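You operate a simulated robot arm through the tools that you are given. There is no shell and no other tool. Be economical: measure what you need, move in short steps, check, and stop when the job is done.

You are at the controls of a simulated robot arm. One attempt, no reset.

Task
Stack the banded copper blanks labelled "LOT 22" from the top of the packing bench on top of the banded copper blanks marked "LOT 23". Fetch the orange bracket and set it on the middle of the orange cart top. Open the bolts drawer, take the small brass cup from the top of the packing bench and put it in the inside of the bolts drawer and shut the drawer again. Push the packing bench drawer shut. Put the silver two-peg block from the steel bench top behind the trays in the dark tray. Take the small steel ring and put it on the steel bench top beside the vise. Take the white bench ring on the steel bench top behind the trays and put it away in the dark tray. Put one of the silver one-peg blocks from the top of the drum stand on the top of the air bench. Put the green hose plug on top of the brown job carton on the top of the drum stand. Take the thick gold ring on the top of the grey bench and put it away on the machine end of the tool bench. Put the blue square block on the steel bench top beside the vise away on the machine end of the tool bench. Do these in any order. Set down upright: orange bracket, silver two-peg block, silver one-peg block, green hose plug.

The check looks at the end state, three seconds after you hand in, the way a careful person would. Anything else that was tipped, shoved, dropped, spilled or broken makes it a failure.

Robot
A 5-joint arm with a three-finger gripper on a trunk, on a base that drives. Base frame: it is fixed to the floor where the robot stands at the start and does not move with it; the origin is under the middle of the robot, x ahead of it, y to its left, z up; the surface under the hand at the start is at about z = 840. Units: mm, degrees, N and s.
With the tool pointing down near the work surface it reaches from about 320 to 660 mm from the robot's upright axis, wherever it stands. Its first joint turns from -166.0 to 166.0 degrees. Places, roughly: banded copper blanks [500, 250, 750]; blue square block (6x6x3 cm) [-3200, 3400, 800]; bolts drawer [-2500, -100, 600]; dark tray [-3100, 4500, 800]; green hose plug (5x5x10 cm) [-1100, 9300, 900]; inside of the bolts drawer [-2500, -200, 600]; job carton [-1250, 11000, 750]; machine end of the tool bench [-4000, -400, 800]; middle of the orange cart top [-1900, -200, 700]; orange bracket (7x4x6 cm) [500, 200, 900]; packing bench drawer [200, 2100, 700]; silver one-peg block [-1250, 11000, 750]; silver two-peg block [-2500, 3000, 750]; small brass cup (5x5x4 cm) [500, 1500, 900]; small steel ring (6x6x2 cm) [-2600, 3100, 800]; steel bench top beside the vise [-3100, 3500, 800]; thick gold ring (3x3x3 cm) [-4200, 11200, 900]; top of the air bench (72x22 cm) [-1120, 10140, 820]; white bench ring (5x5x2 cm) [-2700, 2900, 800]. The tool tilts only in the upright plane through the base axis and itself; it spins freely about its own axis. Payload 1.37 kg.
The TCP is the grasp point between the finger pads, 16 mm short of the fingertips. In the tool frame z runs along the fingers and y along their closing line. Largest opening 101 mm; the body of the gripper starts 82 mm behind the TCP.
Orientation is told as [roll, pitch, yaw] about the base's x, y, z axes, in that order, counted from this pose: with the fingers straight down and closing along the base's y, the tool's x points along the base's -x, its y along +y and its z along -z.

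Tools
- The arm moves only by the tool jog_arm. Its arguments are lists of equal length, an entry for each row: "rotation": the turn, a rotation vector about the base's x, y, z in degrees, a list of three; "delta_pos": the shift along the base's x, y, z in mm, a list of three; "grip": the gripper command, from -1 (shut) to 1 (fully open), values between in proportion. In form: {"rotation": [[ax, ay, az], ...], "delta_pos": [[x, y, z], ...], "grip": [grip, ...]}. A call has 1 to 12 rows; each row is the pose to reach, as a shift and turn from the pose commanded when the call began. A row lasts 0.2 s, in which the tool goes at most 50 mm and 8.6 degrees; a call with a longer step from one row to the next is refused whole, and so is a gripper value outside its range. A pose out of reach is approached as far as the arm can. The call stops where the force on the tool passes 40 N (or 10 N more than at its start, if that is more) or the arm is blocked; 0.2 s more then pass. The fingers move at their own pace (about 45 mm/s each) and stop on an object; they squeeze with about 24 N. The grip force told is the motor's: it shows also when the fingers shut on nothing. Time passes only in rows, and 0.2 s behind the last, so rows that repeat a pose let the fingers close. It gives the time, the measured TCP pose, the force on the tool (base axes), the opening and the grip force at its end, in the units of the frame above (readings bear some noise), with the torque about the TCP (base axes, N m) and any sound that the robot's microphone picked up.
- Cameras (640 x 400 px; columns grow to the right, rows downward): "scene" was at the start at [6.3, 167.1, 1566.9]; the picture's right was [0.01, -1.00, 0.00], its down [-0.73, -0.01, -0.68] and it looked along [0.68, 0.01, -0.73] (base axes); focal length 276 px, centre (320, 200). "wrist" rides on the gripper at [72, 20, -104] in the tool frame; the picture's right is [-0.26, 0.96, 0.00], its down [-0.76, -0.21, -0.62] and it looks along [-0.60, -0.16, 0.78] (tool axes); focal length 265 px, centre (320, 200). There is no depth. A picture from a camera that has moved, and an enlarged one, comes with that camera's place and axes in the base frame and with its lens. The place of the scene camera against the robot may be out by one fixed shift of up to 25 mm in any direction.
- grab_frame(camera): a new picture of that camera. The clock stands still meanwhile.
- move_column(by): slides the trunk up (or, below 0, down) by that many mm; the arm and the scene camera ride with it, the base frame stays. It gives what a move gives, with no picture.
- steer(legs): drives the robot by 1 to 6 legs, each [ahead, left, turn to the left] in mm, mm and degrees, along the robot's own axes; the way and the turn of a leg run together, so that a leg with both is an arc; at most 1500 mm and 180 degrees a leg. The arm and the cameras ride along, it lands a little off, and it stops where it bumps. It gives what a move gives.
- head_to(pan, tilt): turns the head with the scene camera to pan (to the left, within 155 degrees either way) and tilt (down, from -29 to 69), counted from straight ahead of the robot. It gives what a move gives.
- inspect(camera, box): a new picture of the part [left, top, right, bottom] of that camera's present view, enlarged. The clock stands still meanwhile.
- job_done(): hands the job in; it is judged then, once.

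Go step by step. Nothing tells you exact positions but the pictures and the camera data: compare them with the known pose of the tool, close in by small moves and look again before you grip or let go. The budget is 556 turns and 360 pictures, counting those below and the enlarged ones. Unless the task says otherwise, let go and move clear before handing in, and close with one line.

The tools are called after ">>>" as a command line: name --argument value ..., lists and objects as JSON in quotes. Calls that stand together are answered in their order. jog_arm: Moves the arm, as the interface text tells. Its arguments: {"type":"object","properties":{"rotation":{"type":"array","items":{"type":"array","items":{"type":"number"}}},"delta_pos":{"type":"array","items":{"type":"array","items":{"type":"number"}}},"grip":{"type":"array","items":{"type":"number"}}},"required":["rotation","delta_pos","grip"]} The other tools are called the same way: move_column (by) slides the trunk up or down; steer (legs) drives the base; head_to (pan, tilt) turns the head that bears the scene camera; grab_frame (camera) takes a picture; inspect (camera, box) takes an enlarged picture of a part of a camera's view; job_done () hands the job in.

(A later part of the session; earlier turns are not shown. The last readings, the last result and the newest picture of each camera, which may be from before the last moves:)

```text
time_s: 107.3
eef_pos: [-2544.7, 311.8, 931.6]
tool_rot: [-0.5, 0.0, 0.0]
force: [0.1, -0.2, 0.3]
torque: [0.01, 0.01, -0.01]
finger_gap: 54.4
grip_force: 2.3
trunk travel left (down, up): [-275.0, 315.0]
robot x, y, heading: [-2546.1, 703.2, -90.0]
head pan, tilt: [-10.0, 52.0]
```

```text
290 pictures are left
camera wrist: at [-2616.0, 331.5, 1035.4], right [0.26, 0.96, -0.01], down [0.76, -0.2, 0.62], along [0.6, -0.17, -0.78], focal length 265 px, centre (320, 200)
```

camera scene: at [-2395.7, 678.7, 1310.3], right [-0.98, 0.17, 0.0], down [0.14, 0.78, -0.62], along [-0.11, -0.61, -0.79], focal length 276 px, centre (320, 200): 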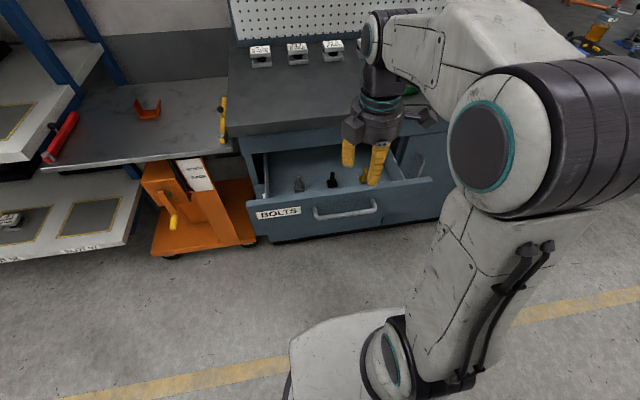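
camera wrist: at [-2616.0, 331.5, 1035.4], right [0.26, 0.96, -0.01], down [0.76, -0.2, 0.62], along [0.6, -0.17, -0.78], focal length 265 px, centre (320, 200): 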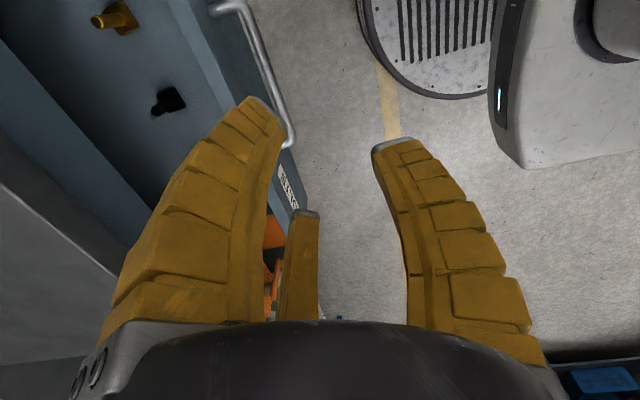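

The drawer holds three pegs in a middle row with free space around them. Now I'll fetch the brass cup: turn to face the packing bench, raise the trunk and drive over.

>>> steer --legs '[[-50, 0, 0], [0, 0, 90], [1000, 0, 0], [1000, 0, 0], [0, 520, 0]]'

>>> move_column --by 250

>>> head_to --pan 0 --tilt 30

>>> grab_frame --camera "scene"

```text
time_s: 124.4
eef_pos: [-158.8, 1336.3, 930.9]
tool_rot: [-0.5, 0.0, 93.3]
force: [0.4, 0.1, 0.1]
torque: [-0.02, -0.01, 0.01]
finger_gap: 54.6
grip_force: 2.8
trunk travel left (down, up): [-275.0, 315.0]
robot x, y, heading: [-548.6, 1315.1, 3.4]
head pan, tilt: [-10.0, 52.0]
```

```text
time_s: 127.0
eef_pos: [-158.4, 1337.0, 1180.3]
tool_rot: [-0.4, 0.0, 93.2]
force: [-0.4, -0.1, 0.4]
torque: [-0.02, 0.01, 0.0]
finger_gap: 54.2
grip_force: 2.5
trunk travel left (down, up): [-525.0, 65.0]
robot x, y, heading: [-546.7, 1312.9, 3.4]
head pan, tilt: [-10.0, 52.0]
```

```text
time_s: 127.8
eef_pos: [-157.7, 1336.6, 1181.7]
tool_rot: [-0.6, 0.0, 93.2]
force: [-0.7, 0.2, 0.1]
torque: [0.01, -0.03, -0.01]
finger_gap: 54.3
grip_force: 3.1
trunk travel left (down, up): [-525.0, 65.0]
robot x, y, heading: [-550.5, 1314.1, 3.2]
head pan, tilt: [0.0, 30.0]
```

```text
289 pictures are left
camera scene: at [-540.5, 1482.1, 1592.3], right [0.06, -1.0, 0.0], down [-0.5, -0.03, -0.87], along [0.86, 0.05, -0.5], focal length 276 px, centre (320, 200)
```

scene: 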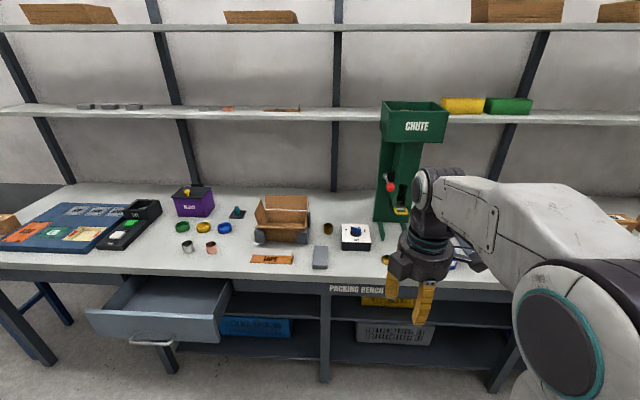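

>>> inspect --camera "scene" --box '[150, 180, 410, 290]'

```text
2.46 times, centred on (280, 235) of scene
camera zoom: at [-540.5, 1482.1, 1592.3], right [0.06, -1.0, 0.0], down [-0.5, -0.03, -0.87], along [0.86, 0.05, -0.5], focal length 680 px, centre (418, 114)
```

zoom: 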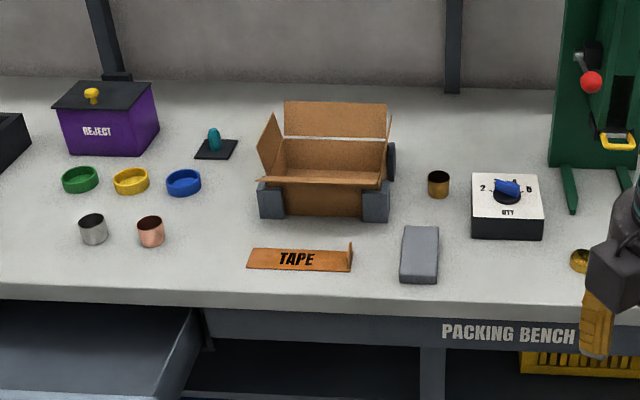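

The brass cup is at about (467,1504). I'll drive up to the bench in front of it.

>>> steer --legs '[[0, 130, -3.2], [450, 0, 0]]'

>>> grab_frame --camera "wrist"

>>> head_to --pan 0 --tilt 50

>>> grab_frame --camera "scene"

```text
time_s: 131.4
eef_pos: [293.1, 1434.0, 1182.0]
tool_rot: [-0.4, 0.0, 88.9]
force: [0.1, -0.8, 0.2]
torque: [0.02, 0.01, 0.0]
finger_gap: 54.3
grip_force: 2.4
trunk travel left (down, up): [-525.0, 65.0]
robot x, y, heading: [-99.2, 1440.6, -0.9]
head pan, tilt: [0.0, 30.0]
```

```text
287 pictures are left
camera wrist: at [271.9, 1362.9, 1285.2], right [-0.96, 0.28, -0.01], down [0.22, 0.75, 0.62], along [0.18, 0.6, -0.78], focal length 265 px, centre (320, 200)
```

wrist: 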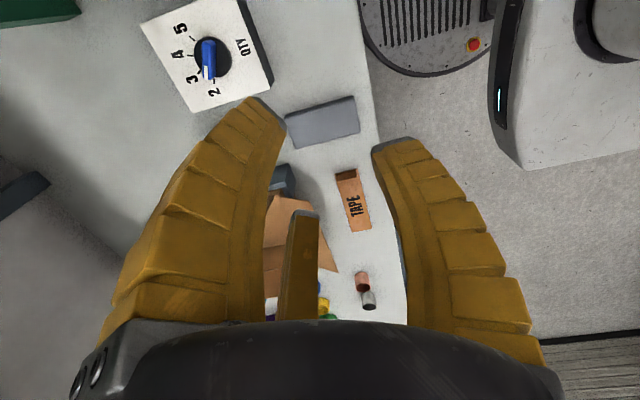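

```text
time_s: 132.3
eef_pos: [293.1, 1432.8, 1181.9]
tool_rot: [-0.5, 0.1, 88.9]
force: [0.3, 0.7, -0.6]
torque: [-0.03, 0.03, 0.06]
finger_gap: 54.3
grip_force: 3.0
trunk travel left (down, up): [-525.0, 65.0]
robot x, y, heading: [-96.1, 1446.5, -1.4]
head pan, tilt: [0.0, 50.0]
```

```text
286 pictures are left
camera scene: at [-89.9, 1608.2, 1562.9], right [-0.02, -1.0, 0.0], down [-0.77, 0.01, -0.64], along [0.64, -0.01, -0.77], focal length 276 px, centre (320, 200)
```

scene: 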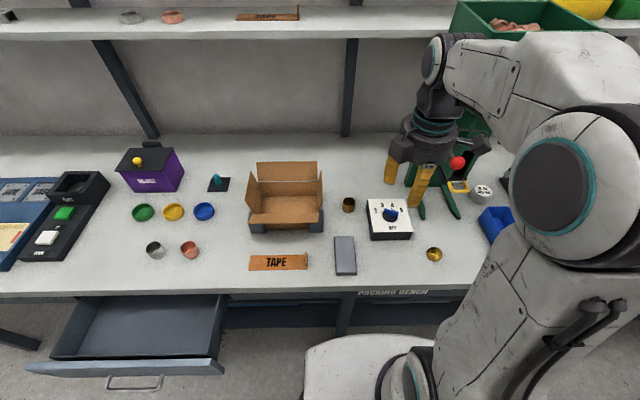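

>>> inspect --camera "scene" --box '[320, 180, 480, 280]'

```text
4.00 times, centred on (400, 230) of scene
camera zoom: at [-89.9, 1608.2, 1562.9], right [-0.02, -1.0, 0.0], down [-0.77, 0.01, -0.64], along [0.64, -0.01, -0.77], focal length 1105 px, centre (0, 80)
```

zoom: 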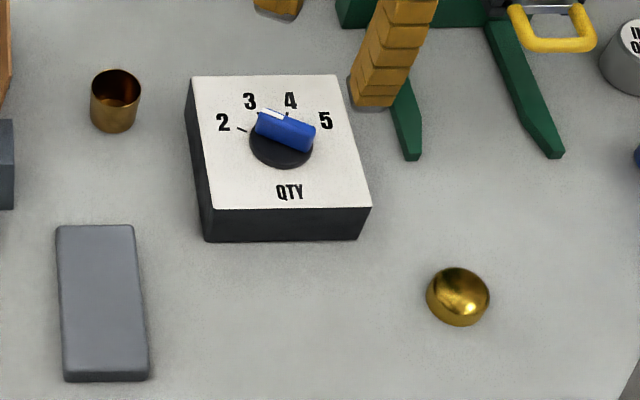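

The tall brass cup at about (467,1504) matches the listed place. I'll move above it.

>>> jog_arm --rotation '[[0, 0, 0], [0, 0, 0], [0, 0, 0], [0, 0, 0], [0, 0, 0], [0, 0, 0], [0, 0, 0], [0, 0, 0]]' --delta_pos '[[30, 25, -30], [65, 45, -60], [100, 55, -90], [130, 60, -120], [160, 65, -150], [170, 70, -185], [172, 70, -205], [172, 70, -215]]' --grip '[0.2, 0.5, 0.5, 0.5, 0.5, 0.5, 0.5, 0.5]'

>>> grab_frame --camera "wrist"

```text
refused: row 2 steps farther than a row can; nothing moved
```

```text
284 pictures are left
camera wrist: at [271.3, 1362.9, 1285.4], right [-0.96, 0.28, -0.01], down [0.22, 0.75, 0.62], along [0.18, 0.6, -0.78], focal length 265 px, centre (320, 200)
```

wrist: 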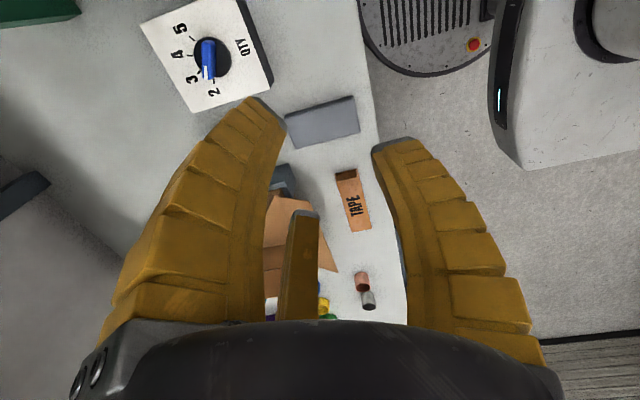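

>>> jog_arm --rotation '[[0, 0, 0], [0, 0, 0], [0, 0, 0], [0, 0, 0], [0, 0, 0], [0, 0, 0], [0, 0, 0], [0, 0, 0], [0, 0, 0]]' --delta_pos '[[25, 20, -20], [55, 40, -45], [85, 50, -70], [115, 58, -95], [140, 65, -120], [160, 70, -145], [172, 70, -175], [172, 70, -205], [172, 70, -215]]' --grip '[0.2, 0.5, 0.5, 0.5, 0.5, 0.5, 0.5, 0.5, 0.5]'

>>> grab_frame --camera "wrist"

```text
time_s: 134.3
eef_pos: [465.0, 1503.7, 966.2]
tool_rot: [-0.5, -0.1, 88.8]
force: [0.4, 1.0, -0.2]
torque: [0.01, -0.03, 0.04]
finger_gap: 78.3
grip_force: 2.3
trunk travel left (down, up): [-525.0, 65.0]
robot x, y, heading: [-96.9, 1439.9, -1.1]
head pan, tilt: [0.0, 50.0]
```

```text
283 pictures are left
camera wrist: at [443.4, 1431.2, 1070.5], right [-0.96, 0.28, -0.01], down [0.22, 0.75, 0.62], along [0.18, 0.6, -0.78], focal length 265 px, centre (320, 200)
```

wrist: 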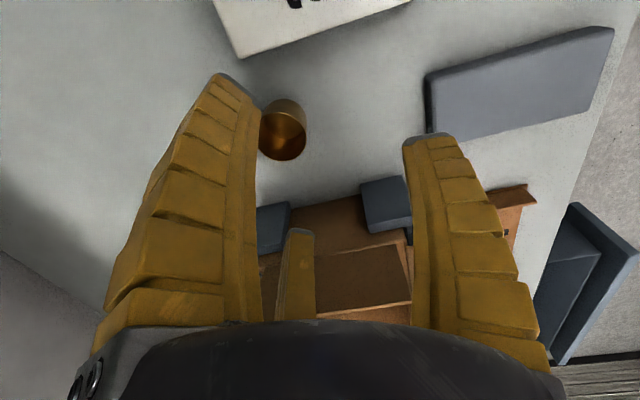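

>>> inspect --camera "wrist" --box '[240, 80, 340, 180]'

```text
4.00 times, centred on (290, 130) of wrist
camera zoom: at [443.4, 1431.2, 1070.5], right [-0.96, 0.28, -0.01], down [0.22, 0.75, 0.62], along [0.18, 0.6, -0.78], focal length 1062 px, centre (440, 480)
```

zoom: 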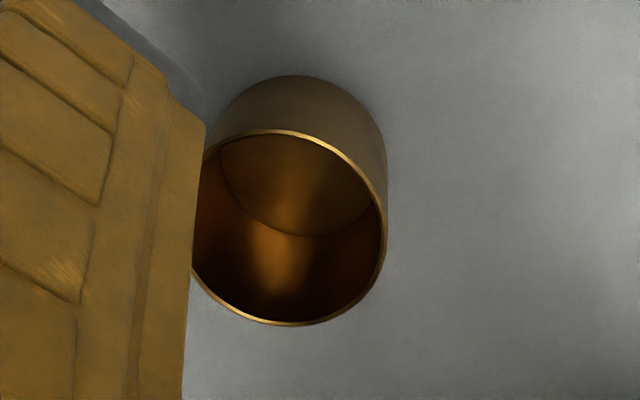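

Cup centre is at about (497,1509). I'll shift over it and descend.

>>> jog_arm --rotation '[[0, 0, 0], [0, 0, 0], [0, 0, 0]]' --delta_pos '[[32, 5, 0], [32, 5, -30], [32, 5, -40]]' --grip '[0.5, 0.5, 0.5]'

>>> grab_frame --camera "wrist"

```text
time_s: 135.1
eef_pos: [497.5, 1509.5, 927.3]
tool_rot: [-0.4, 0.0, 88.9]
force: [0.3, -0.6, -0.3]
torque: [0.03, -0.03, -0.02]
finger_gap: 78.4
grip_force: 2.3
trunk travel left (down, up): [-525.0, 65.0]
robot x, y, heading: [-98.5, 1442.2, -1.1]
head pan, tilt: [0.0, 50.0]
```

```text
281 pictures are left
camera wrist: at [476.5, 1436.1, 1030.9], right [-0.96, 0.28, -0.01], down [0.22, 0.75, 0.62], along [0.18, 0.6, -0.78], focal length 265 px, centre (320, 200)
```

wrist: 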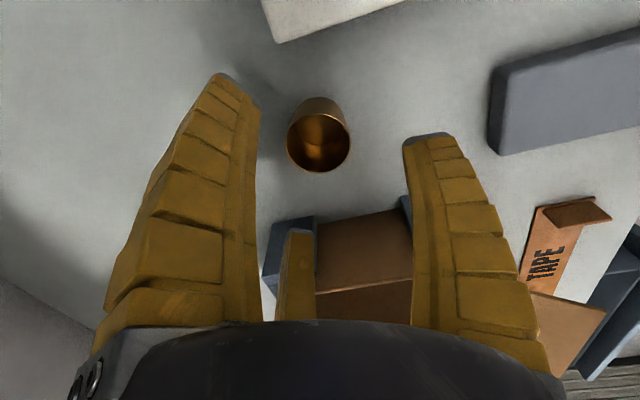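

>>> jog_arm --rotation '[[0, 0, 0], [0, 0, 0], [0, 0, 0], [0, 0, 0], [0, 0, 0], [0, 0, 0], [0, 0, 0], [0, 0, 0]]' --delta_pos '[[0, -3, -35], [0, -3, -55], [0, -3, -64], [0, -3, -64], [0, -3, -64], [0, -3, -64], [0, -3, -64], [0, -3, -64]]' --grip '[0.5, 0.5, 0.5, -1, -1, -1, -1, -1]'

>>> jog_arm --rotation '[[0, 0, 0], [0, 0, 0], [0, 0, 0], [0, 0, 0], [0, 0, 0], [0, 0, 0], [0, 0, 0], [0, 0, 0]]' --delta_pos '[[0, 0, 30], [0, 0, 75], [0, 0, 120], [0, 0, 165], [-25, -10, 195], [-60, -20, 225], [-95, -30, 250], [-130, -40, 270]]' --grip '[-1, -1, -1, -1, -1, -1, -1, -1]'

>>> grab_frame --camera "wrist"

```text
time_s: 136.9
eef_pos: [495.6, 1505.3, 864.4]
tool_rot: [-0.5, -0.2, 88.9]
force: [-1.1, -0.2, 3.6]
torque: [-0.05, 0.08, 0.01]
finger_gap: 32.9
grip_force: 24.6
trunk travel left (down, up): [-525.0, 65.0]
robot x, y, heading: [-97.1, 1441.8, -1.1]
head pan, tilt: [0.0, 50.0]
```

```text
time_s: 138.7
eef_pos: [365.9, 1464.6, 1134.8]
tool_rot: [-0.5, 0.0, 89.0]
force: [0.8, 0.3, -0.9]
torque: [-0.01, -0.03, 0.0]
finger_gap: 32.0
grip_force: 24.7
trunk travel left (down, up): [-525.0, 65.0]
robot x, y, heading: [-98.1, 1440.3, -1.4]
head pan, tilt: [0.0, 50.0]
```

```text
280 pictures are left
camera wrist: at [344.1, 1391.6, 1238.4], right [-0.96, 0.28, -0.01], down [0.22, 0.75, 0.62], along [0.18, 0.6, -0.78], focal length 265 px, centre (320, 200)
```

wrist: 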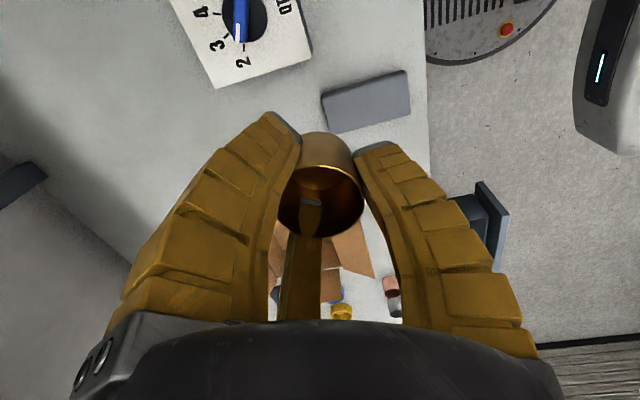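

Cup held. I'll drive back to the bolts drawer along the same path.

>>> steer --legs '[[-450, 0, 1.4], [0, -690, 0], [-1000, 0, 0], [-1000, 0, 0], [0, 0, -90]]'

>>> grab_frame --camera "scene"

```text
time_s: 158.2
eef_pos: [-2510.9, 293.3, 1133.7]
tool_rot: [-0.5, 0.0, -0.6]
force: [0.3, 0.2, -0.3]
torque: [-0.01, 0.02, -0.03]
finger_gap: 31.7
grip_force: 24.2
trunk travel left (down, up): [-525.0, 65.0]
robot x, y, heading: [-2536.3, 751.4, -90.4]
head pan, tilt: [0.0, 50.0]
```

```text
279 pictures are left
camera scene: at [-2375.9, 728.7, 1562.9], right [-1.0, 0.01, 0.0], down [0.01, 0.77, -0.64], along [-0.01, -0.64, -0.77], focal length 276 px, centre (320, 200)
```

scene: 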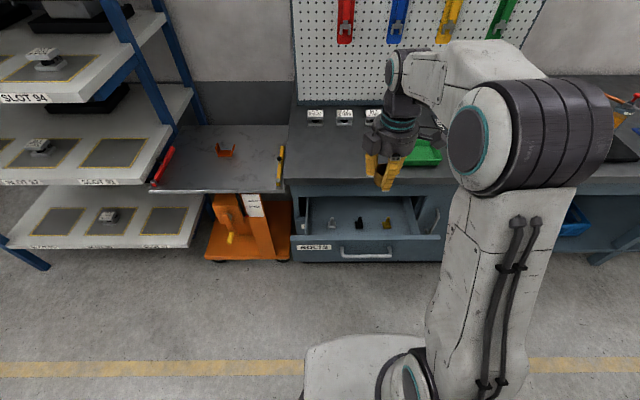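

>>> inspect --camera "scene" --box '[280, 170, 460, 270]'

>>> grab_frame --camera "wrist"

```text
3.56 times, centred on (370, 220) of scene
camera zoom: at [-2375.9, 728.7, 1562.9], right [-1.0, 0.01, 0.0], down [0.01, 0.77, -0.64], along [-0.01, -0.64, -0.77], focal length 982 px, centre (142, 129)
```

zoom: 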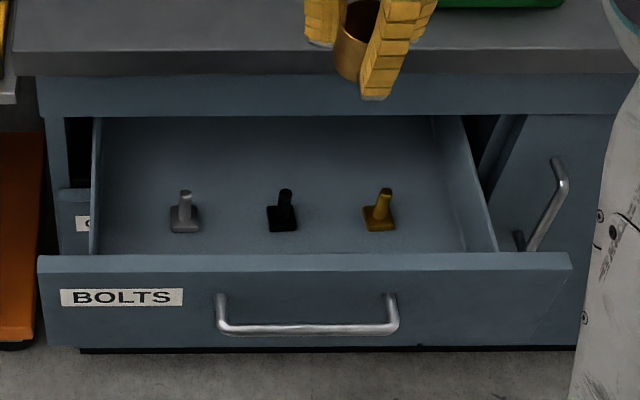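

```text
277 pictures are left
camera wrist: at [-2582.5, 312.9, 1237.8], right [0.27, 0.96, -0.01], down [0.75, -0.21, 0.62], along [0.6, -0.18, -0.78], focal length 265 px, centre (320, 200)
```

wrist: 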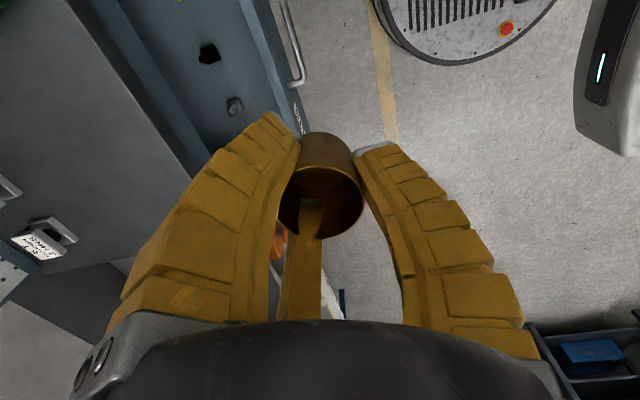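

Three pegs stand at x≈-2434, -2547 and -2660, y≈65. I'll place the cup between the first two. Driving forward 120 and lowering the trunk.

>>> steer --legs '[[120, 0, 0.4]]'

>>> move_column --by -230

>>> grab_frame --camera "wrist"

```text
time_s: 159.5
eef_pos: [-2507.8, 170.6, 1132.4]
tool_rot: [-0.4, 0.0, 0.0]
force: [0.1, -0.3, -0.6]
torque: [0.06, 0.03, 0.02]
finger_gap: 31.5
grip_force: 24.0
trunk travel left (down, up): [-525.0, 65.0]
robot x, y, heading: [-2535.3, 636.8, -90.0]
head pan, tilt: [0.0, 50.0]
```

```text
time_s: 161.9
eef_pos: [-2506.4, 170.9, 904.0]
tool_rot: [-0.4, 0.0, 0.0]
force: [0.3, -0.7, -1.3]
torque: [0.02, 0.06, 0.0]
finger_gap: 31.8
grip_force: 24.1
trunk travel left (down, up): [-295.0, 295.0]
robot x, y, heading: [-2536.4, 634.3, -90.1]
head pan, tilt: [0.0, 50.0]
```

```text
276 pictures are left
camera wrist: at [-2579.7, 191.4, 1007.7], right [0.27, 0.96, -0.01], down [0.76, -0.2, 0.62], along [0.6, -0.17, -0.78], focal length 265 px, centre (320, 200)
```

wrist: 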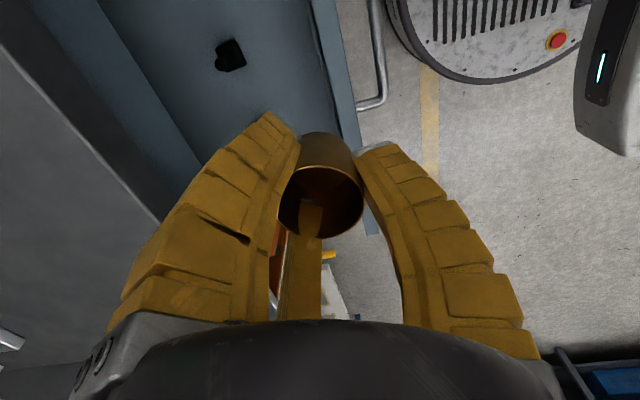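

Moving over the gap between silver and black pegs and descending.

>>> jog_arm --rotation '[[0, 0, 0], [0, 0, 0], [0, 0, 0], [0, 0, 0], [0, 0, 0], [0, 0, 0], [0, 0, 0], [0, 0, 0]]' --delta_pos '[[5, -40, 0], [14, -80, 0], [14, -84, -45], [14, -84, -90], [14, -84, -135], [14, -84, -180], [14, -84, -200], [14, -84, -210]]' --grip '[-1, -1, -1, -1, -1, -1, -1, -1]'

>>> grab_frame --camera "wrist"

>>> inspect --camera "scene" --box '[270, 150, 470, 290]'

```text
time_s: 163.7
eef_pos: [-2494.8, 87.4, 694.0]
tool_rot: [-0.4, 0.0, 0.0]
force: [1.0, 0.6, -0.2]
torque: [0.0, 0.02, -0.01]
finger_gap: 32.0
grip_force: 24.0
trunk travel left (down, up): [-295.0, 295.0]
robot x, y, heading: [-2539.9, 634.2, -89.9]
head pan, tilt: [0.0, 50.0]
```

```text
275 pictures are left
camera wrist: at [-2567.4, 107.4, 798.0], right [0.27, 0.96, -0.01], down [0.76, -0.2, 0.62], along [0.6, -0.17, -0.78], focal length 265 px, centre (320, 200)
```

wrist: 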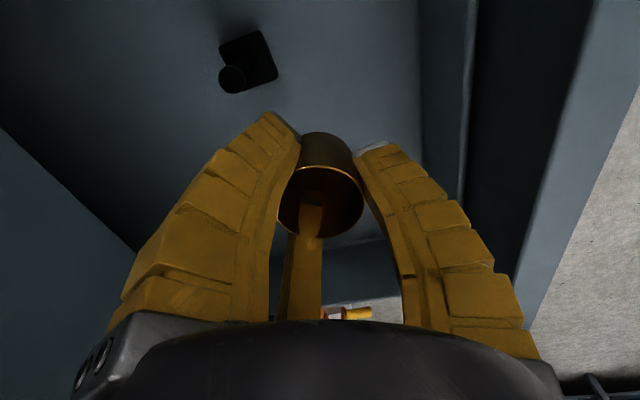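

```text
2.86 times, centred on (370, 220) of scene
camera zoom: at [-2376.2, 608.8, 1332.9], right [-1.0, 0.0, 0.0], down [0.0, 0.77, -0.64], along [0.0, -0.64, -0.77], focal length 790 px, centre (177, 143)
```

zoom: 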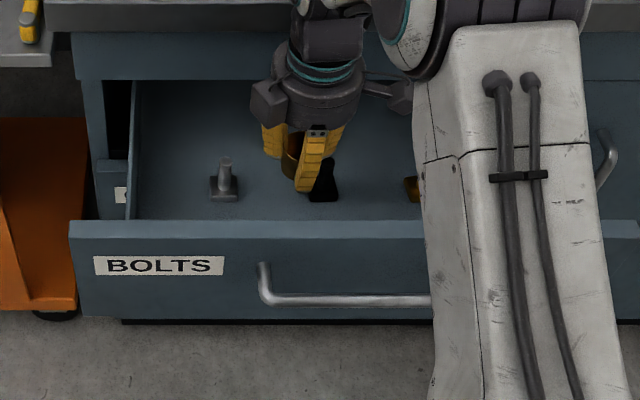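

>>> jog_arm --rotation '[[0, 0, 0], [0, 0, 0], [0, 0, 0], [0, 0, 0], [0, 0, 0], [0, 0, 0], [0, 0, 0], [0, 0, 0]]' --delta_pos '[[0, 0, -25], [0, 0, -45], [0, 0, -50], [0, 0, -54], [0, 0, -58], [0, 0, -62], [0, 0, -66], [0, 0, -70]]' --grip '[-1, -1, -1, -1, -1, -1, -1, -1]'

>>> grab_frame --camera "wrist"

```text
time_s: 165.5
eef_pos: [-2493.4, 88.6, 624.5]
tool_rot: [-0.5, 0.1, 0.0]
force: [0.7, -0.4, -0.5]
torque: [0.01, 0.0, 0.03]
finger_gap: 31.6
grip_force: 24.6
trunk travel left (down, up): [-295.0, 295.0]
robot x, y, heading: [-2537.7, 639.4, -90.0]
head pan, tilt: [0.0, 50.0]
```

```text
273 pictures are left
camera wrist: at [-2565.5, 107.3, 728.1], right [0.27, 0.96, -0.01], down [0.76, -0.2, 0.62], along [0.6, -0.17, -0.78], focal length 265 px, centre (320, 200)
```

wrist: 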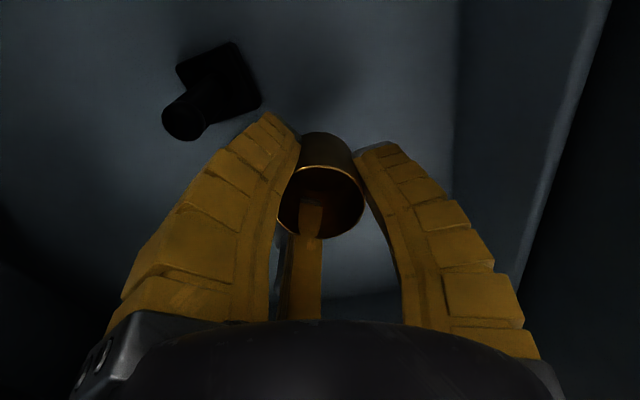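

>>> jog_arm --rotation '[[0, 0, 0], [0, 0, 0], [0, 0, 0], [0, 0, 0], [0, 0, 0], [0, 0, 0]]' --delta_pos '[[0, 0, -4], [0, 0, -7], [0, 0, -10], [0, 0, -13], [0, 0, -16], [0, 0, -19]]' --grip '[-1, -1, -1, -1, -1, -1]'

```text
time_s: 166.9
eef_pos: [-2494.3, 87.7, 604.3]
tool_rot: [-0.5, 0.1, 0.1]
force: [-0.5, 0.1, -0.4]
torque: [0.03, 0.03, -0.03]
finger_gap: 31.6
grip_force: 23.4
trunk travel left (down, up): [-295.0, 295.0]
robot x, y, heading: [-2538.1, 634.0, -90.0]
head pan, tilt: [0.0, 50.0]
```

>>> jog_arm --rotation '[[0, 0, 0], [0, 0, 0], [0, 0, 0], [0, 0, 0], [0, 0, 0], [0, 0, 0]]' --delta_pos '[[0, 0, -3], [0, 0, -6], [0, 0, -9], [0, 0, -12], [0, 0, -15], [0, 0, -18]]' --grip '[-1, -1, -1, -1, -1, -1]'

>>> grab_frame --camera "wrist"

```text
time_s: 168.3
eef_pos: [-2493.7, 86.7, 587.3]
tool_rot: [-0.8, 0.0, 0.0]
force: [3.3, -3.1, 15.5]
torque: [-0.02, -0.15, 0.06]
finger_gap: 34.0
grip_force: 24.0
trunk travel left (down, up): [-295.0, 295.0]
robot x, y, heading: [-2535.0, 635.7, -89.8]
head pan, tilt: [0.0, 50.0]
```

```text
272 pictures are left
camera wrist: at [-2565.4, 107.0, 691.5], right [0.26, 0.96, -0.01], down [0.76, -0.2, 0.62], along [0.6, -0.18, -0.78], focal length 265 px, centre (320, 200)
```

wrist: 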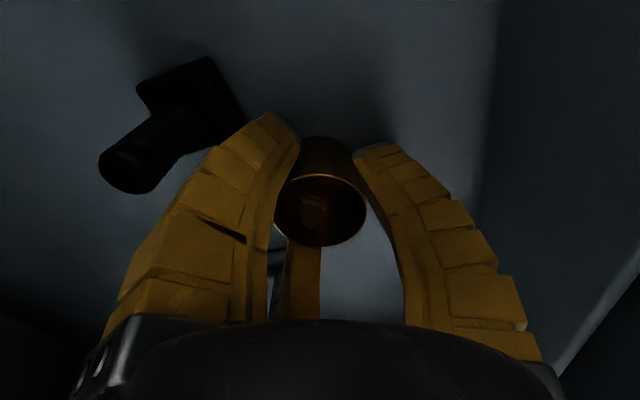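

Contact. Release and rise.

>>> jog_arm --rotation '[[0, 0, 0], [0, 0, 0], [0, 0, 0], [0, 0, 0], [0, 0, 0], [0, 0, 0], [0, 0, 0], [0, 0, 0], [0, 0, 0], [0, 0, 0], [0, 0, 0]]' --delta_pos '[[0, 0, 2], [0, 0, 2], [0, 0, 2], [0, 0, 10], [0, 0, 40], [0, 0, 80], [0, 0, 125], [0, 0, 170], [0, 0, 215], [0, 0, 255], [0, 20, 280]]' --grip '[0.1, 0.1, 0.1, 0.1, 0.1, 0.1, 0.1, 0.1, 0, 0, 0]'

>>> grab_frame --camera "wrist"

>>> inspect --camera "scene" --box '[270, 150, 470, 290]'

```text
time_s: 170.7
eef_pos: [-2496.8, 110.2, 868.4]
tool_rot: [-0.4, 0.1, 0.1]
force: [0.5, 0.7, -0.1]
torque: [0.01, -0.02, 0.01]
finger_gap: 54.3
grip_force: 2.6
trunk travel left (down, up): [-295.0, 295.0]
robot x, y, heading: [-2538.6, 634.1, -89.8]
head pan, tilt: [0.0, 50.0]
```

```text
271 pictures are left
camera wrist: at [-2568.9, 130.5, 973.4], right [0.27, 0.96, -0.01], down [0.76, -0.2, 0.62], along [0.6, -0.17, -0.78], focal length 265 px, centre (320, 200)
```

wrist: 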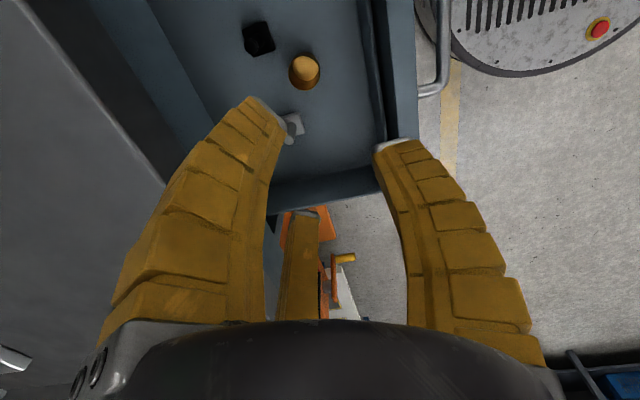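

```text
2.86 times, centred on (370, 220) of scene
camera zoom: at [-2376.2, 608.9, 1332.8], right [-1.0, 0.0, 0.0], down [0.0, 0.77, -0.64], along [0.0, -0.64, -0.77], focal length 790 px, centre (177, 143)
```

zoom: 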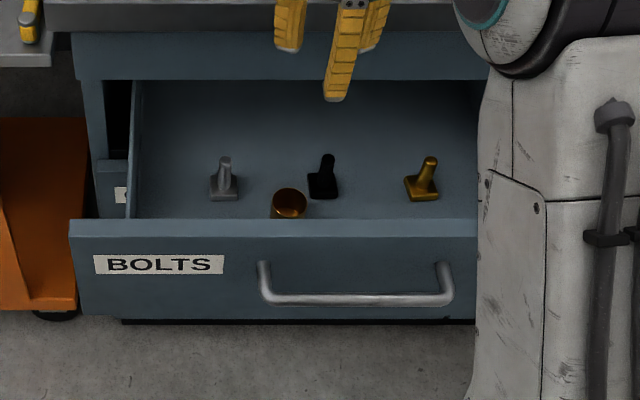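

The cup stands in the drawer. Now to shut it: I'll back up, close the fingers, tilt 45° and push the front panel above the handle.

>>> steer --legs '[[-130, -5, 0]]'

>>> jog_arm --rotation '[[-8, 0, 0], [-16, 0, 0], [-24, 0, 0], [-32, 0, 0], [-40, 0, 0], [-45, 0, 0], [-45, 0, 0], [-45, 0, 0]]' --delta_pos '[[-10, 0, 0], [-20, 0, 0], [-30, 0, -20], [-40, 0, -50], [-48, 10, -90], [-48, 20, -130], [-48, 30, -165], [-48, 40, -187]]' --grip '[-1, -1, -1, -1, -1, -1, -1, -1]'

>>> grab_frame --camera "wrist"

>>> inspect --camera "scene" --box '[240, 130, 520, 310]'

```text
time_s: 172.0
eef_pos: [-2502.6, 243.0, 868.9]
tool_rot: [-0.4, 0.0, -0.2]
force: [-0.7, -0.3, 0.0]
torque: [-0.04, 0.03, 0.02]
finger_gap: 54.5
grip_force: 3.0
trunk travel left (down, up): [-295.0, 295.0]
robot x, y, heading: [-2542.3, 767.2, -90.4]
head pan, tilt: [0.0, 50.0]
```

```text
time_s: 173.8
eef_pos: [-2549.7, 281.2, 681.5]
tool_rot: [-45.6, 0.2, -0.5]
force: [0.2, -0.2, -1.2]
torque: [-0.02, 0.0, -0.02]
finger_gap: 0.0
grip_force: 23.2
out of reach, approached as far as the arm can: row 8
trunk travel left (down, up): [-295.0, 295.0]
robot x, y, heading: [-2544.3, 765.9, -90.3]
head pan, tilt: [0.0, 50.0]
```

```text
269 pictures are left
camera wrist: at [-2619.3, 369.3, 740.1], right [0.27, 0.67, -0.69], down [0.76, 0.29, 0.58], along [0.59, -0.68, -0.44], focal length 265 px, centre (320, 200)
```

wrist: 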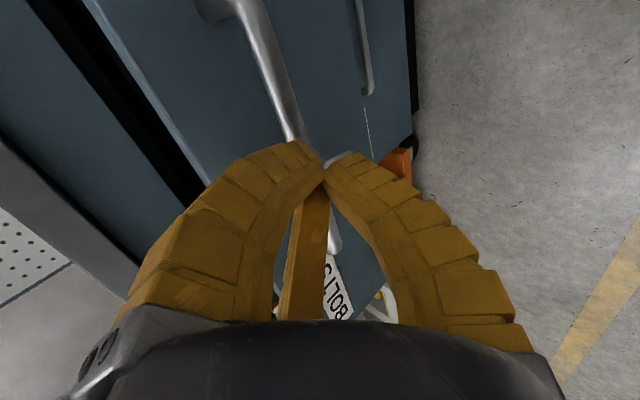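

```text
2.22 times, centred on (380, 220) of scene
camera zoom: at [-2380.9, 740.2, 1332.9], right [-1.0, 0.0, 0.0], down [0.0, 0.77, -0.64], along [0.0, -0.64, -0.77], focal length 614 px, centre (187, 156)
```

zoom: 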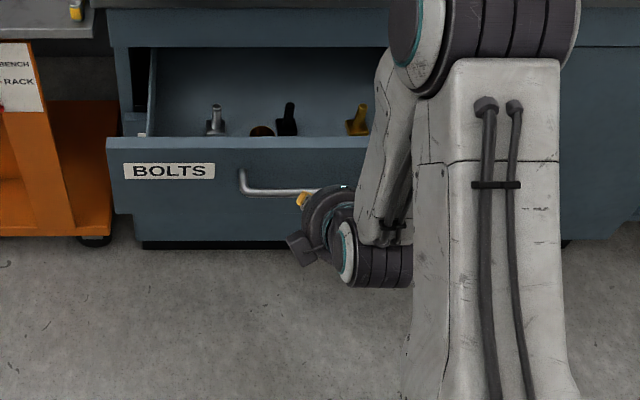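

The tips aim at the panel just above the bar. I'll drive forward slowly to push.

>>> steer --legs '[[180, 0, 0.3]]'

>>> grab_frame --camera "wrist"

>>> grab_frame --camera "scene"

```text
time_s: 175.3
eef_pos: [-2547.1, 101.6, 680.9]
tool_rot: [-45.3, 0.2, -0.3]
force: [0.7, 1.0, 0.1]
torque: [-0.01, 0.01, -0.02]
finger_gap: 0.4
grip_force: 23.6
trunk travel left (down, up): [-295.0, 295.0]
robot x, y, heading: [-2543.7, 587.4, -89.8]
head pan, tilt: [0.0, 50.0]
```

```text
267 pictures are left
camera wrist: at [-2617.9, 189.5, 739.9], right [0.27, 0.68, -0.69], down [0.76, 0.29, 0.58], along [0.59, -0.68, -0.44], focal length 265 px, centre (320, 200)
```

wrist: 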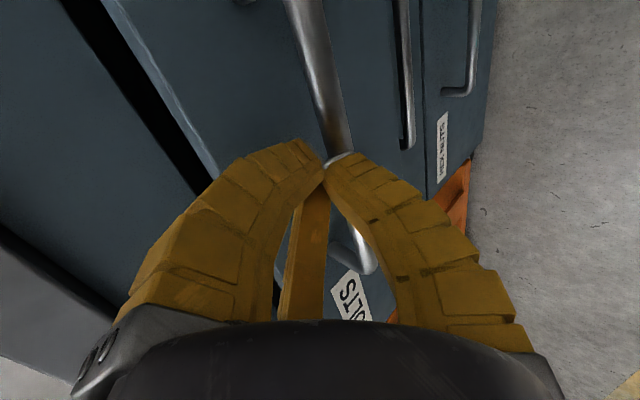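

```text
266 pictures are left
camera scene: at [-2381.1, 561.3, 1332.7], right [-1.0, 0.0, 0.0], down [0.0, 0.77, -0.64], along [0.0, -0.64, -0.77], focal length 276 px, centre (320, 200)
```

scene: 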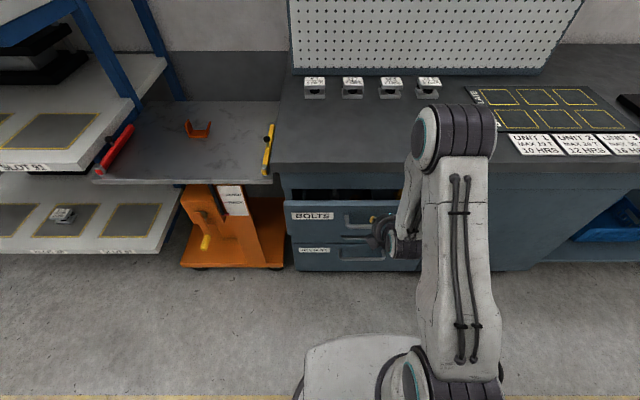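

The drawer is closing smoothly. I'll finish with the arm.

>>> jog_arm --rotation '[[0, 0, 0], [0, 0, 0], [0, 0, 0], [0, 0, 0], [0, 0, 0], [0, 0, 0], [0, 0, 0], [0, 0, 0], [0, 0, 0], [0, 0, 0]]' --delta_pos '[[0, -20, 0], [0, -40, 0], [0, -60, 0], [0, -80, 0], [0, -90, 0], [0, -96, 0], [0, -102, 0], [0, -108, 0], [0, -114, 0], [0, -120, 0]]' --grip '[-1, -1, -1, -1, -1, -1, -1, -1, -1, -1]'

>>> grab_frame --camera "scene"

```text
time_s: 176.5
eef_pos: [-2545.9, 24.9, 678.8]
tool_rot: [-44.0, 0.1, -0.1]
force: [0.3, 22.1, 20.2]
torque: [0.57, -0.01, 0.02]
finger_gap: 0.0
grip_force: 24.0
trunk travel left (down, up): [-295.0, 295.0]
robot x, y, heading: [-2539.5, 586.9, -90.2]
head pan, tilt: [0.0, 50.0]
stopped in row 5: the force on the tool passed its limit at 46 N (the readings are from after the stop); the commanded pose is now the measured one
```

```text
265 pictures are left
camera scene: at [-2381.0, 566.2, 1333.2], right [-1.0, 0.0, 0.0], down [0.0, 0.76, -0.65], along [0.0, -0.65, -0.76], focal length 276 px, centre (320, 200)
```

scene: 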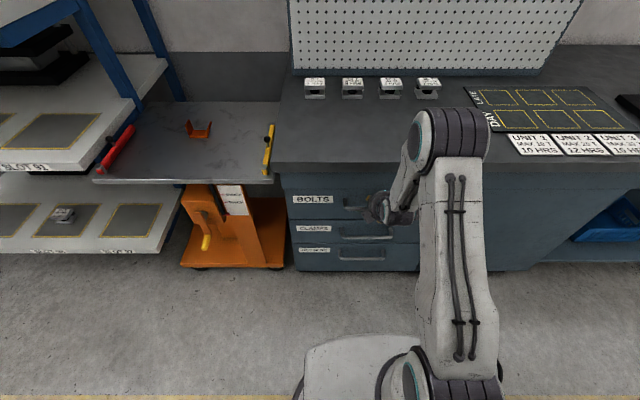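

>>> grab_frame --camera "wrist"

>>> inspect --camera "scene" --box '[270, 160, 440, 280]'

```text
264 pictures are left
camera wrist: at [-2617.1, 111.5, 739.6], right [0.27, 0.69, -0.67], down [0.76, 0.28, 0.59], along [0.6, -0.67, -0.45], focal length 265 px, centre (320, 200)
```

wrist: 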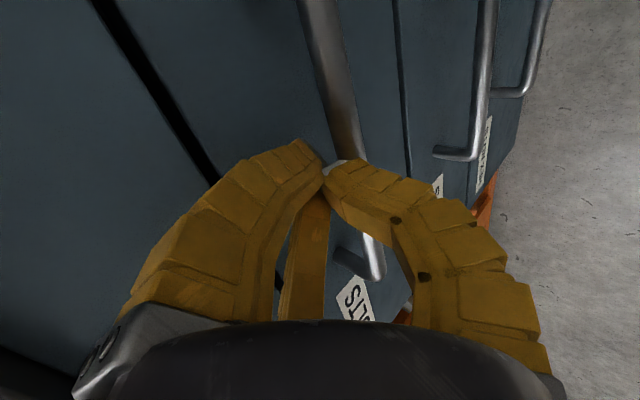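

```text
3.33 times, centred on (355, 220) of scene
camera zoom: at [-2381.0, 566.2, 1333.2], right [-1.0, 0.0, 0.0], down [0.0, 0.76, -0.65], along [0.0, -0.65, -0.76], focal length 921 px, centre (203, 133)
```

zoom: 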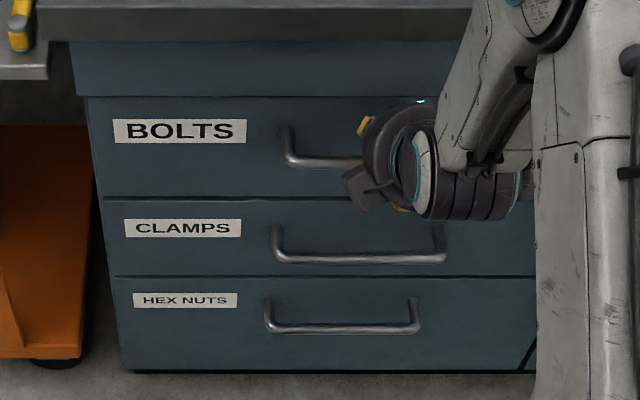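

It appears shut. I'll back off and verify.

>>> steer --legs '[[-200, 0, 0]]'

>>> inspect --camera "scene" --box '[270, 120, 440, 250]'

>>> grab_frame --camera "wrist"

```text
time_s: 178.1
eef_pos: [-2545.9, 221.5, 676.5]
tool_rot: [-44.1, 0.1, -0.2]
force: [-0.1, -0.4, 0.7]
torque: [-0.01, -0.01, 0.02]
finger_gap: 0.4
grip_force: 23.8
trunk travel left (down, up): [-295.0, 295.0]
robot x, y, heading: [-2544.9, 788.2, -90.2]
head pan, tilt: [0.0, 50.0]
```

```text
3.08 times, centred on (355, 185) of scene
camera zoom: at [-2381.1, 760.9, 1332.9], right [-1.0, 0.0, 0.0], down [0.0, 0.77, -0.64], along [0.0, -0.64, -0.77], focal length 850 px, centre (212, 246)
```

zoom: 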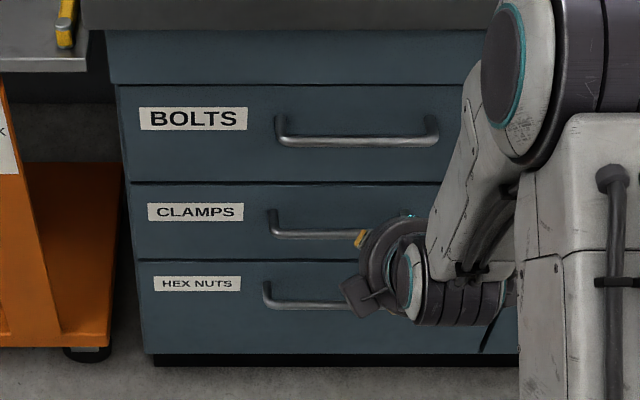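

```text
261 pictures are left
camera wrist: at [-2617.1, 306.8, 737.7], right [0.27, 0.69, -0.67], down [0.76, 0.28, 0.59], along [0.6, -0.67, -0.45], focal length 265 px, centre (320, 200)
```

wrist: 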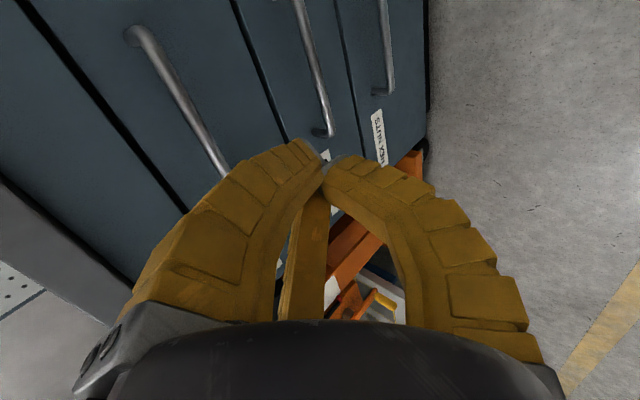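

The bolts drawer is shut. Next is the packing bench drawer: I'll keep the tilted pushing pose and drive over.

>>> steer --legs '[[0, 0, 90], [1000, 0, 0], [850, 0, 0], [0, 1300, 0]]'

>>> move_column --by 60

>>> head_to --pan 0 --tilt 35

>>> grab_frame --camera "scene"

>>> grab_frame --camera "wrist"

```text
time_s: 197.1
eef_pos: [6.4, 1816.3, 676.9]
tool_rot: [-44.1, 0.0, 82.1]
force: [-0.5, 0.5, 0.2]
torque: [0.01, 0.0, 0.01]
finger_gap: 0.6
grip_force: 24.2
trunk travel left (down, up): [-295.0, 295.0]
robot x, y, heading: [-554.0, 1895.6, -7.9]
head pan, tilt: [0.0, 50.0]
```

```text
time_s: 198.1
eef_pos: [7.0, 1816.0, 735.7]
tool_rot: [-44.2, 0.2, 82.2]
force: [-0.6, 0.2, 0.1]
torque: [-0.02, 0.02, 0.01]
finger_gap: 0.1
grip_force: 24.3
trunk travel left (down, up): [-355.0, 235.0]
robot x, y, heading: [-550.4, 1894.1, -7.6]
head pan, tilt: [0.0, 50.0]
```

```text
time_s: 198.9
eef_pos: [8.1, 1814.4, 736.5]
tool_rot: [-44.1, 0.1, 82.1]
force: [0.5, -0.2, -0.1]
torque: [0.01, 0.01, 0.01]
finger_gap: 0.3
grip_force: 23.2
trunk travel left (down, up): [-355.0, 235.0]
robot x, y, heading: [-552.9, 1893.7, -7.8]
head pan, tilt: [0.0, 35.0]
```

```text
260 pictures are left
camera scene: at [-514.8, 2055.6, 1414.5], right [-0.13, -0.99, 0.0], down [-0.57, 0.08, -0.82], along [0.81, -0.11, -0.57], focal length 276 px, centre (320, 200)
```

scene: 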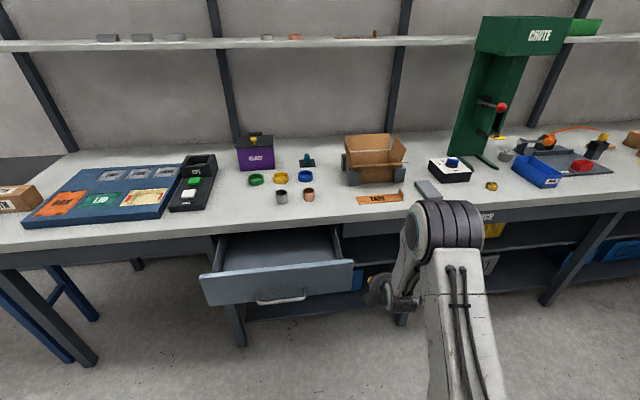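

```text
259 pictures are left
camera wrist: at [-87.5, 1755.8, 797.7], right [-0.65, 0.36, -0.67], down [-0.18, 0.79, 0.59], along [0.74, 0.5, -0.45], focal length 265 px, centre (320, 200)
```

wrist: 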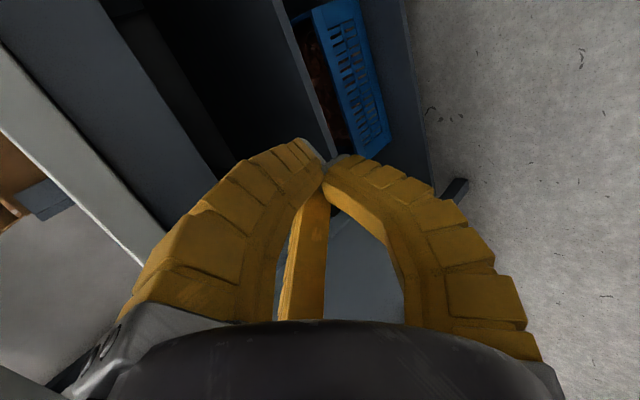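

I landed 8° off. I'll correct heading and line up with the drawer front (x≈60, centre y≈2100), staying back.

>>> steer --legs '[[-100, 0, 7.8], [0, 206, 0]]'

>>> grab_frame --camera "wrist"

>>> grab_frame --camera "scene"

```text
time_s: 201.2
eef_pos: [-84.2, 2101.1, 736.8]
tool_rot: [-44.0, 0.1, 90.0]
force: [-0.6, 0.3, 0.2]
torque: [0.0, 0.02, -0.02]
finger_gap: 0.5
grip_force: 24.0
trunk travel left (down, up): [-355.0, 235.0]
robot x, y, heading: [-651.3, 2098.7, 0.5]
head pan, tilt: [0.0, 35.0]
```

```text
258 pictures are left
camera wrist: at [-170.8, 2028.0, 797.7], right [-0.69, 0.26, -0.67], down [-0.28, 0.76, 0.59], along [0.66, 0.6, -0.45], focal length 265 px, centre (320, 200)
```

wrist: 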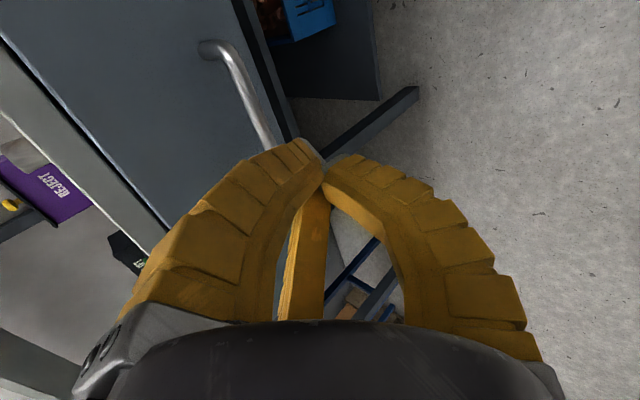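

```text
257 pictures are left
camera scene: at [-637.2, 2267.0, 1414.6], right [0.01, -1.0, 0.0], down [-0.57, 0.0, -0.82], along [0.82, 0.0, -0.57], focal length 276 px, centre (320, 200)
```

scene: 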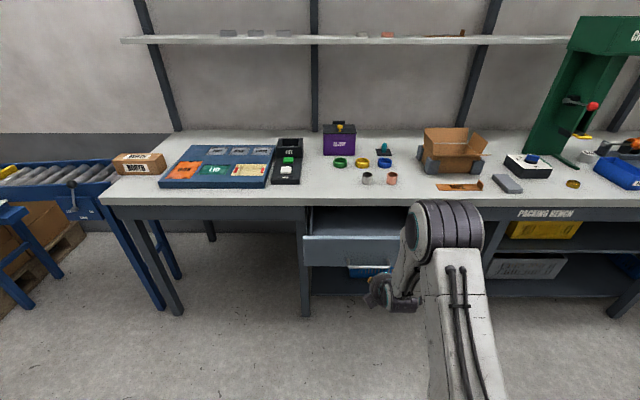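

The panel runs z≈620–800 with the handle at about 697, so the tips will land above the handle. Driving forward to push.

>>> steer --legs '[[230, 0, -0.5]]'

>>> grab_frame --camera "wrist"

>>> grab_frame --camera "scene"

```text
time_s: 202.9
eef_pos: [146.7, 2096.7, 736.1]
tool_rot: [-44.0, 0.1, 89.8]
force: [-0.5, 0.2, 0.5]
torque: [-0.02, -0.01, 0.04]
finger_gap: 0.2
grip_force: 23.9
trunk travel left (down, up): [-355.0, 235.0]
robot x, y, heading: [-420.6, 2099.9, 0.0]
head pan, tilt: [0.0, 35.0]
```

```text
256 pictures are left
camera wrist: at [58.8, 2025.4, 797.6], right [-0.69, 0.27, -0.67], down [-0.28, 0.76, 0.59], along [0.67, 0.59, -0.45], focal length 265 px, centre (320, 200)
```

wrist: 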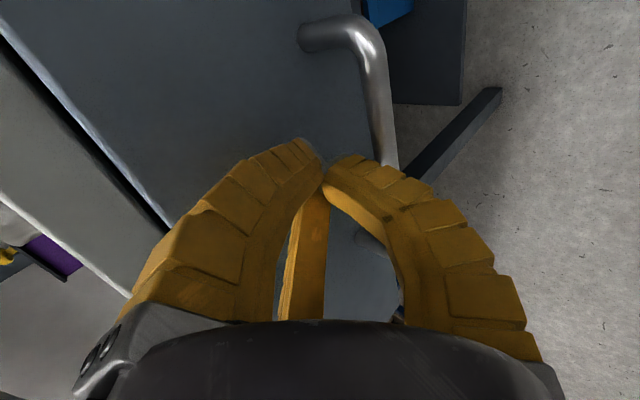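

```text
255 pictures are left
camera scene: at [-405.9, 2267.1, 1414.6], right [0.0, -1.0, 0.0], down [-0.57, 0.0, -0.82], along [0.82, 0.0, -0.57], focal length 276 px, centre (320, 200)
```

scene: 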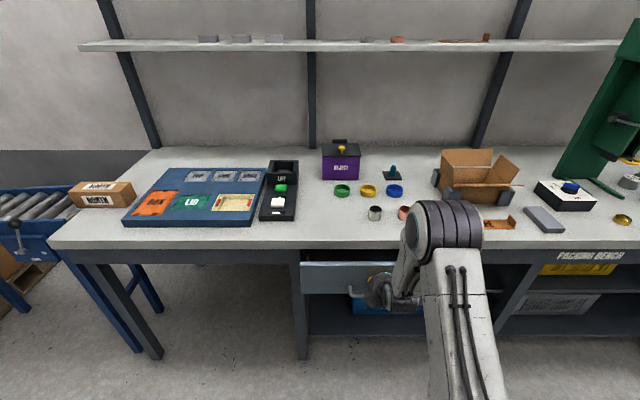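

>>> jog_arm --rotation '[[0, 0, 0], [0, 0, 0], [0, 0, 0], [0, 0, 0], [0, 0, 0], [0, 0, 0], [0, 0, 0], [0, 0, 0], [0, 0, 0], [0, 0, 0]]' --delta_pos '[[15, 0, 0], [30, 0, 0], [40, 0, 0], [50, 0, 0], [58, 0, 0], [66, 0, 0], [74, 0, 0], [80, 0, 0], [86, 0, 0], [92, 0, 0]]' --grip '[-1, -1, -1, -1, -1, -1, -1, -1, -1, -1]'

>>> grab_frame --camera "scene"

```text
time_s: 205.0
eef_pos: [223.1, 2095.9, 736.5]
tool_rot: [-43.1, 0.1, 89.7]
force: [-21.5, 0.1, 15.5]
torque: [0.01, -0.4, 0.03]
finger_gap: 0.0
grip_force: 23.9
trunk travel left (down, up): [-355.0, 235.0]
robot x, y, heading: [-421.2, 2098.7, 0.1]
head pan, tilt: [0.0, 35.0]
stopped in row 10: the force on the tool passed its limit at 45 N (the readings are from after the stop); the commanded pose is now the measured one
```

```text
254 pictures are left
camera scene: at [-411.6, 2267.0, 1415.0], right [0.0, -1.0, 0.0], down [-0.57, 0.0, -0.82], along [0.82, 0.0, -0.57], focal length 276 px, centre (320, 200)
```

scene: 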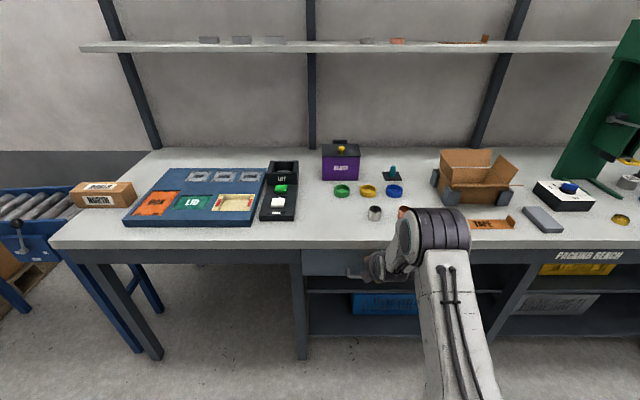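

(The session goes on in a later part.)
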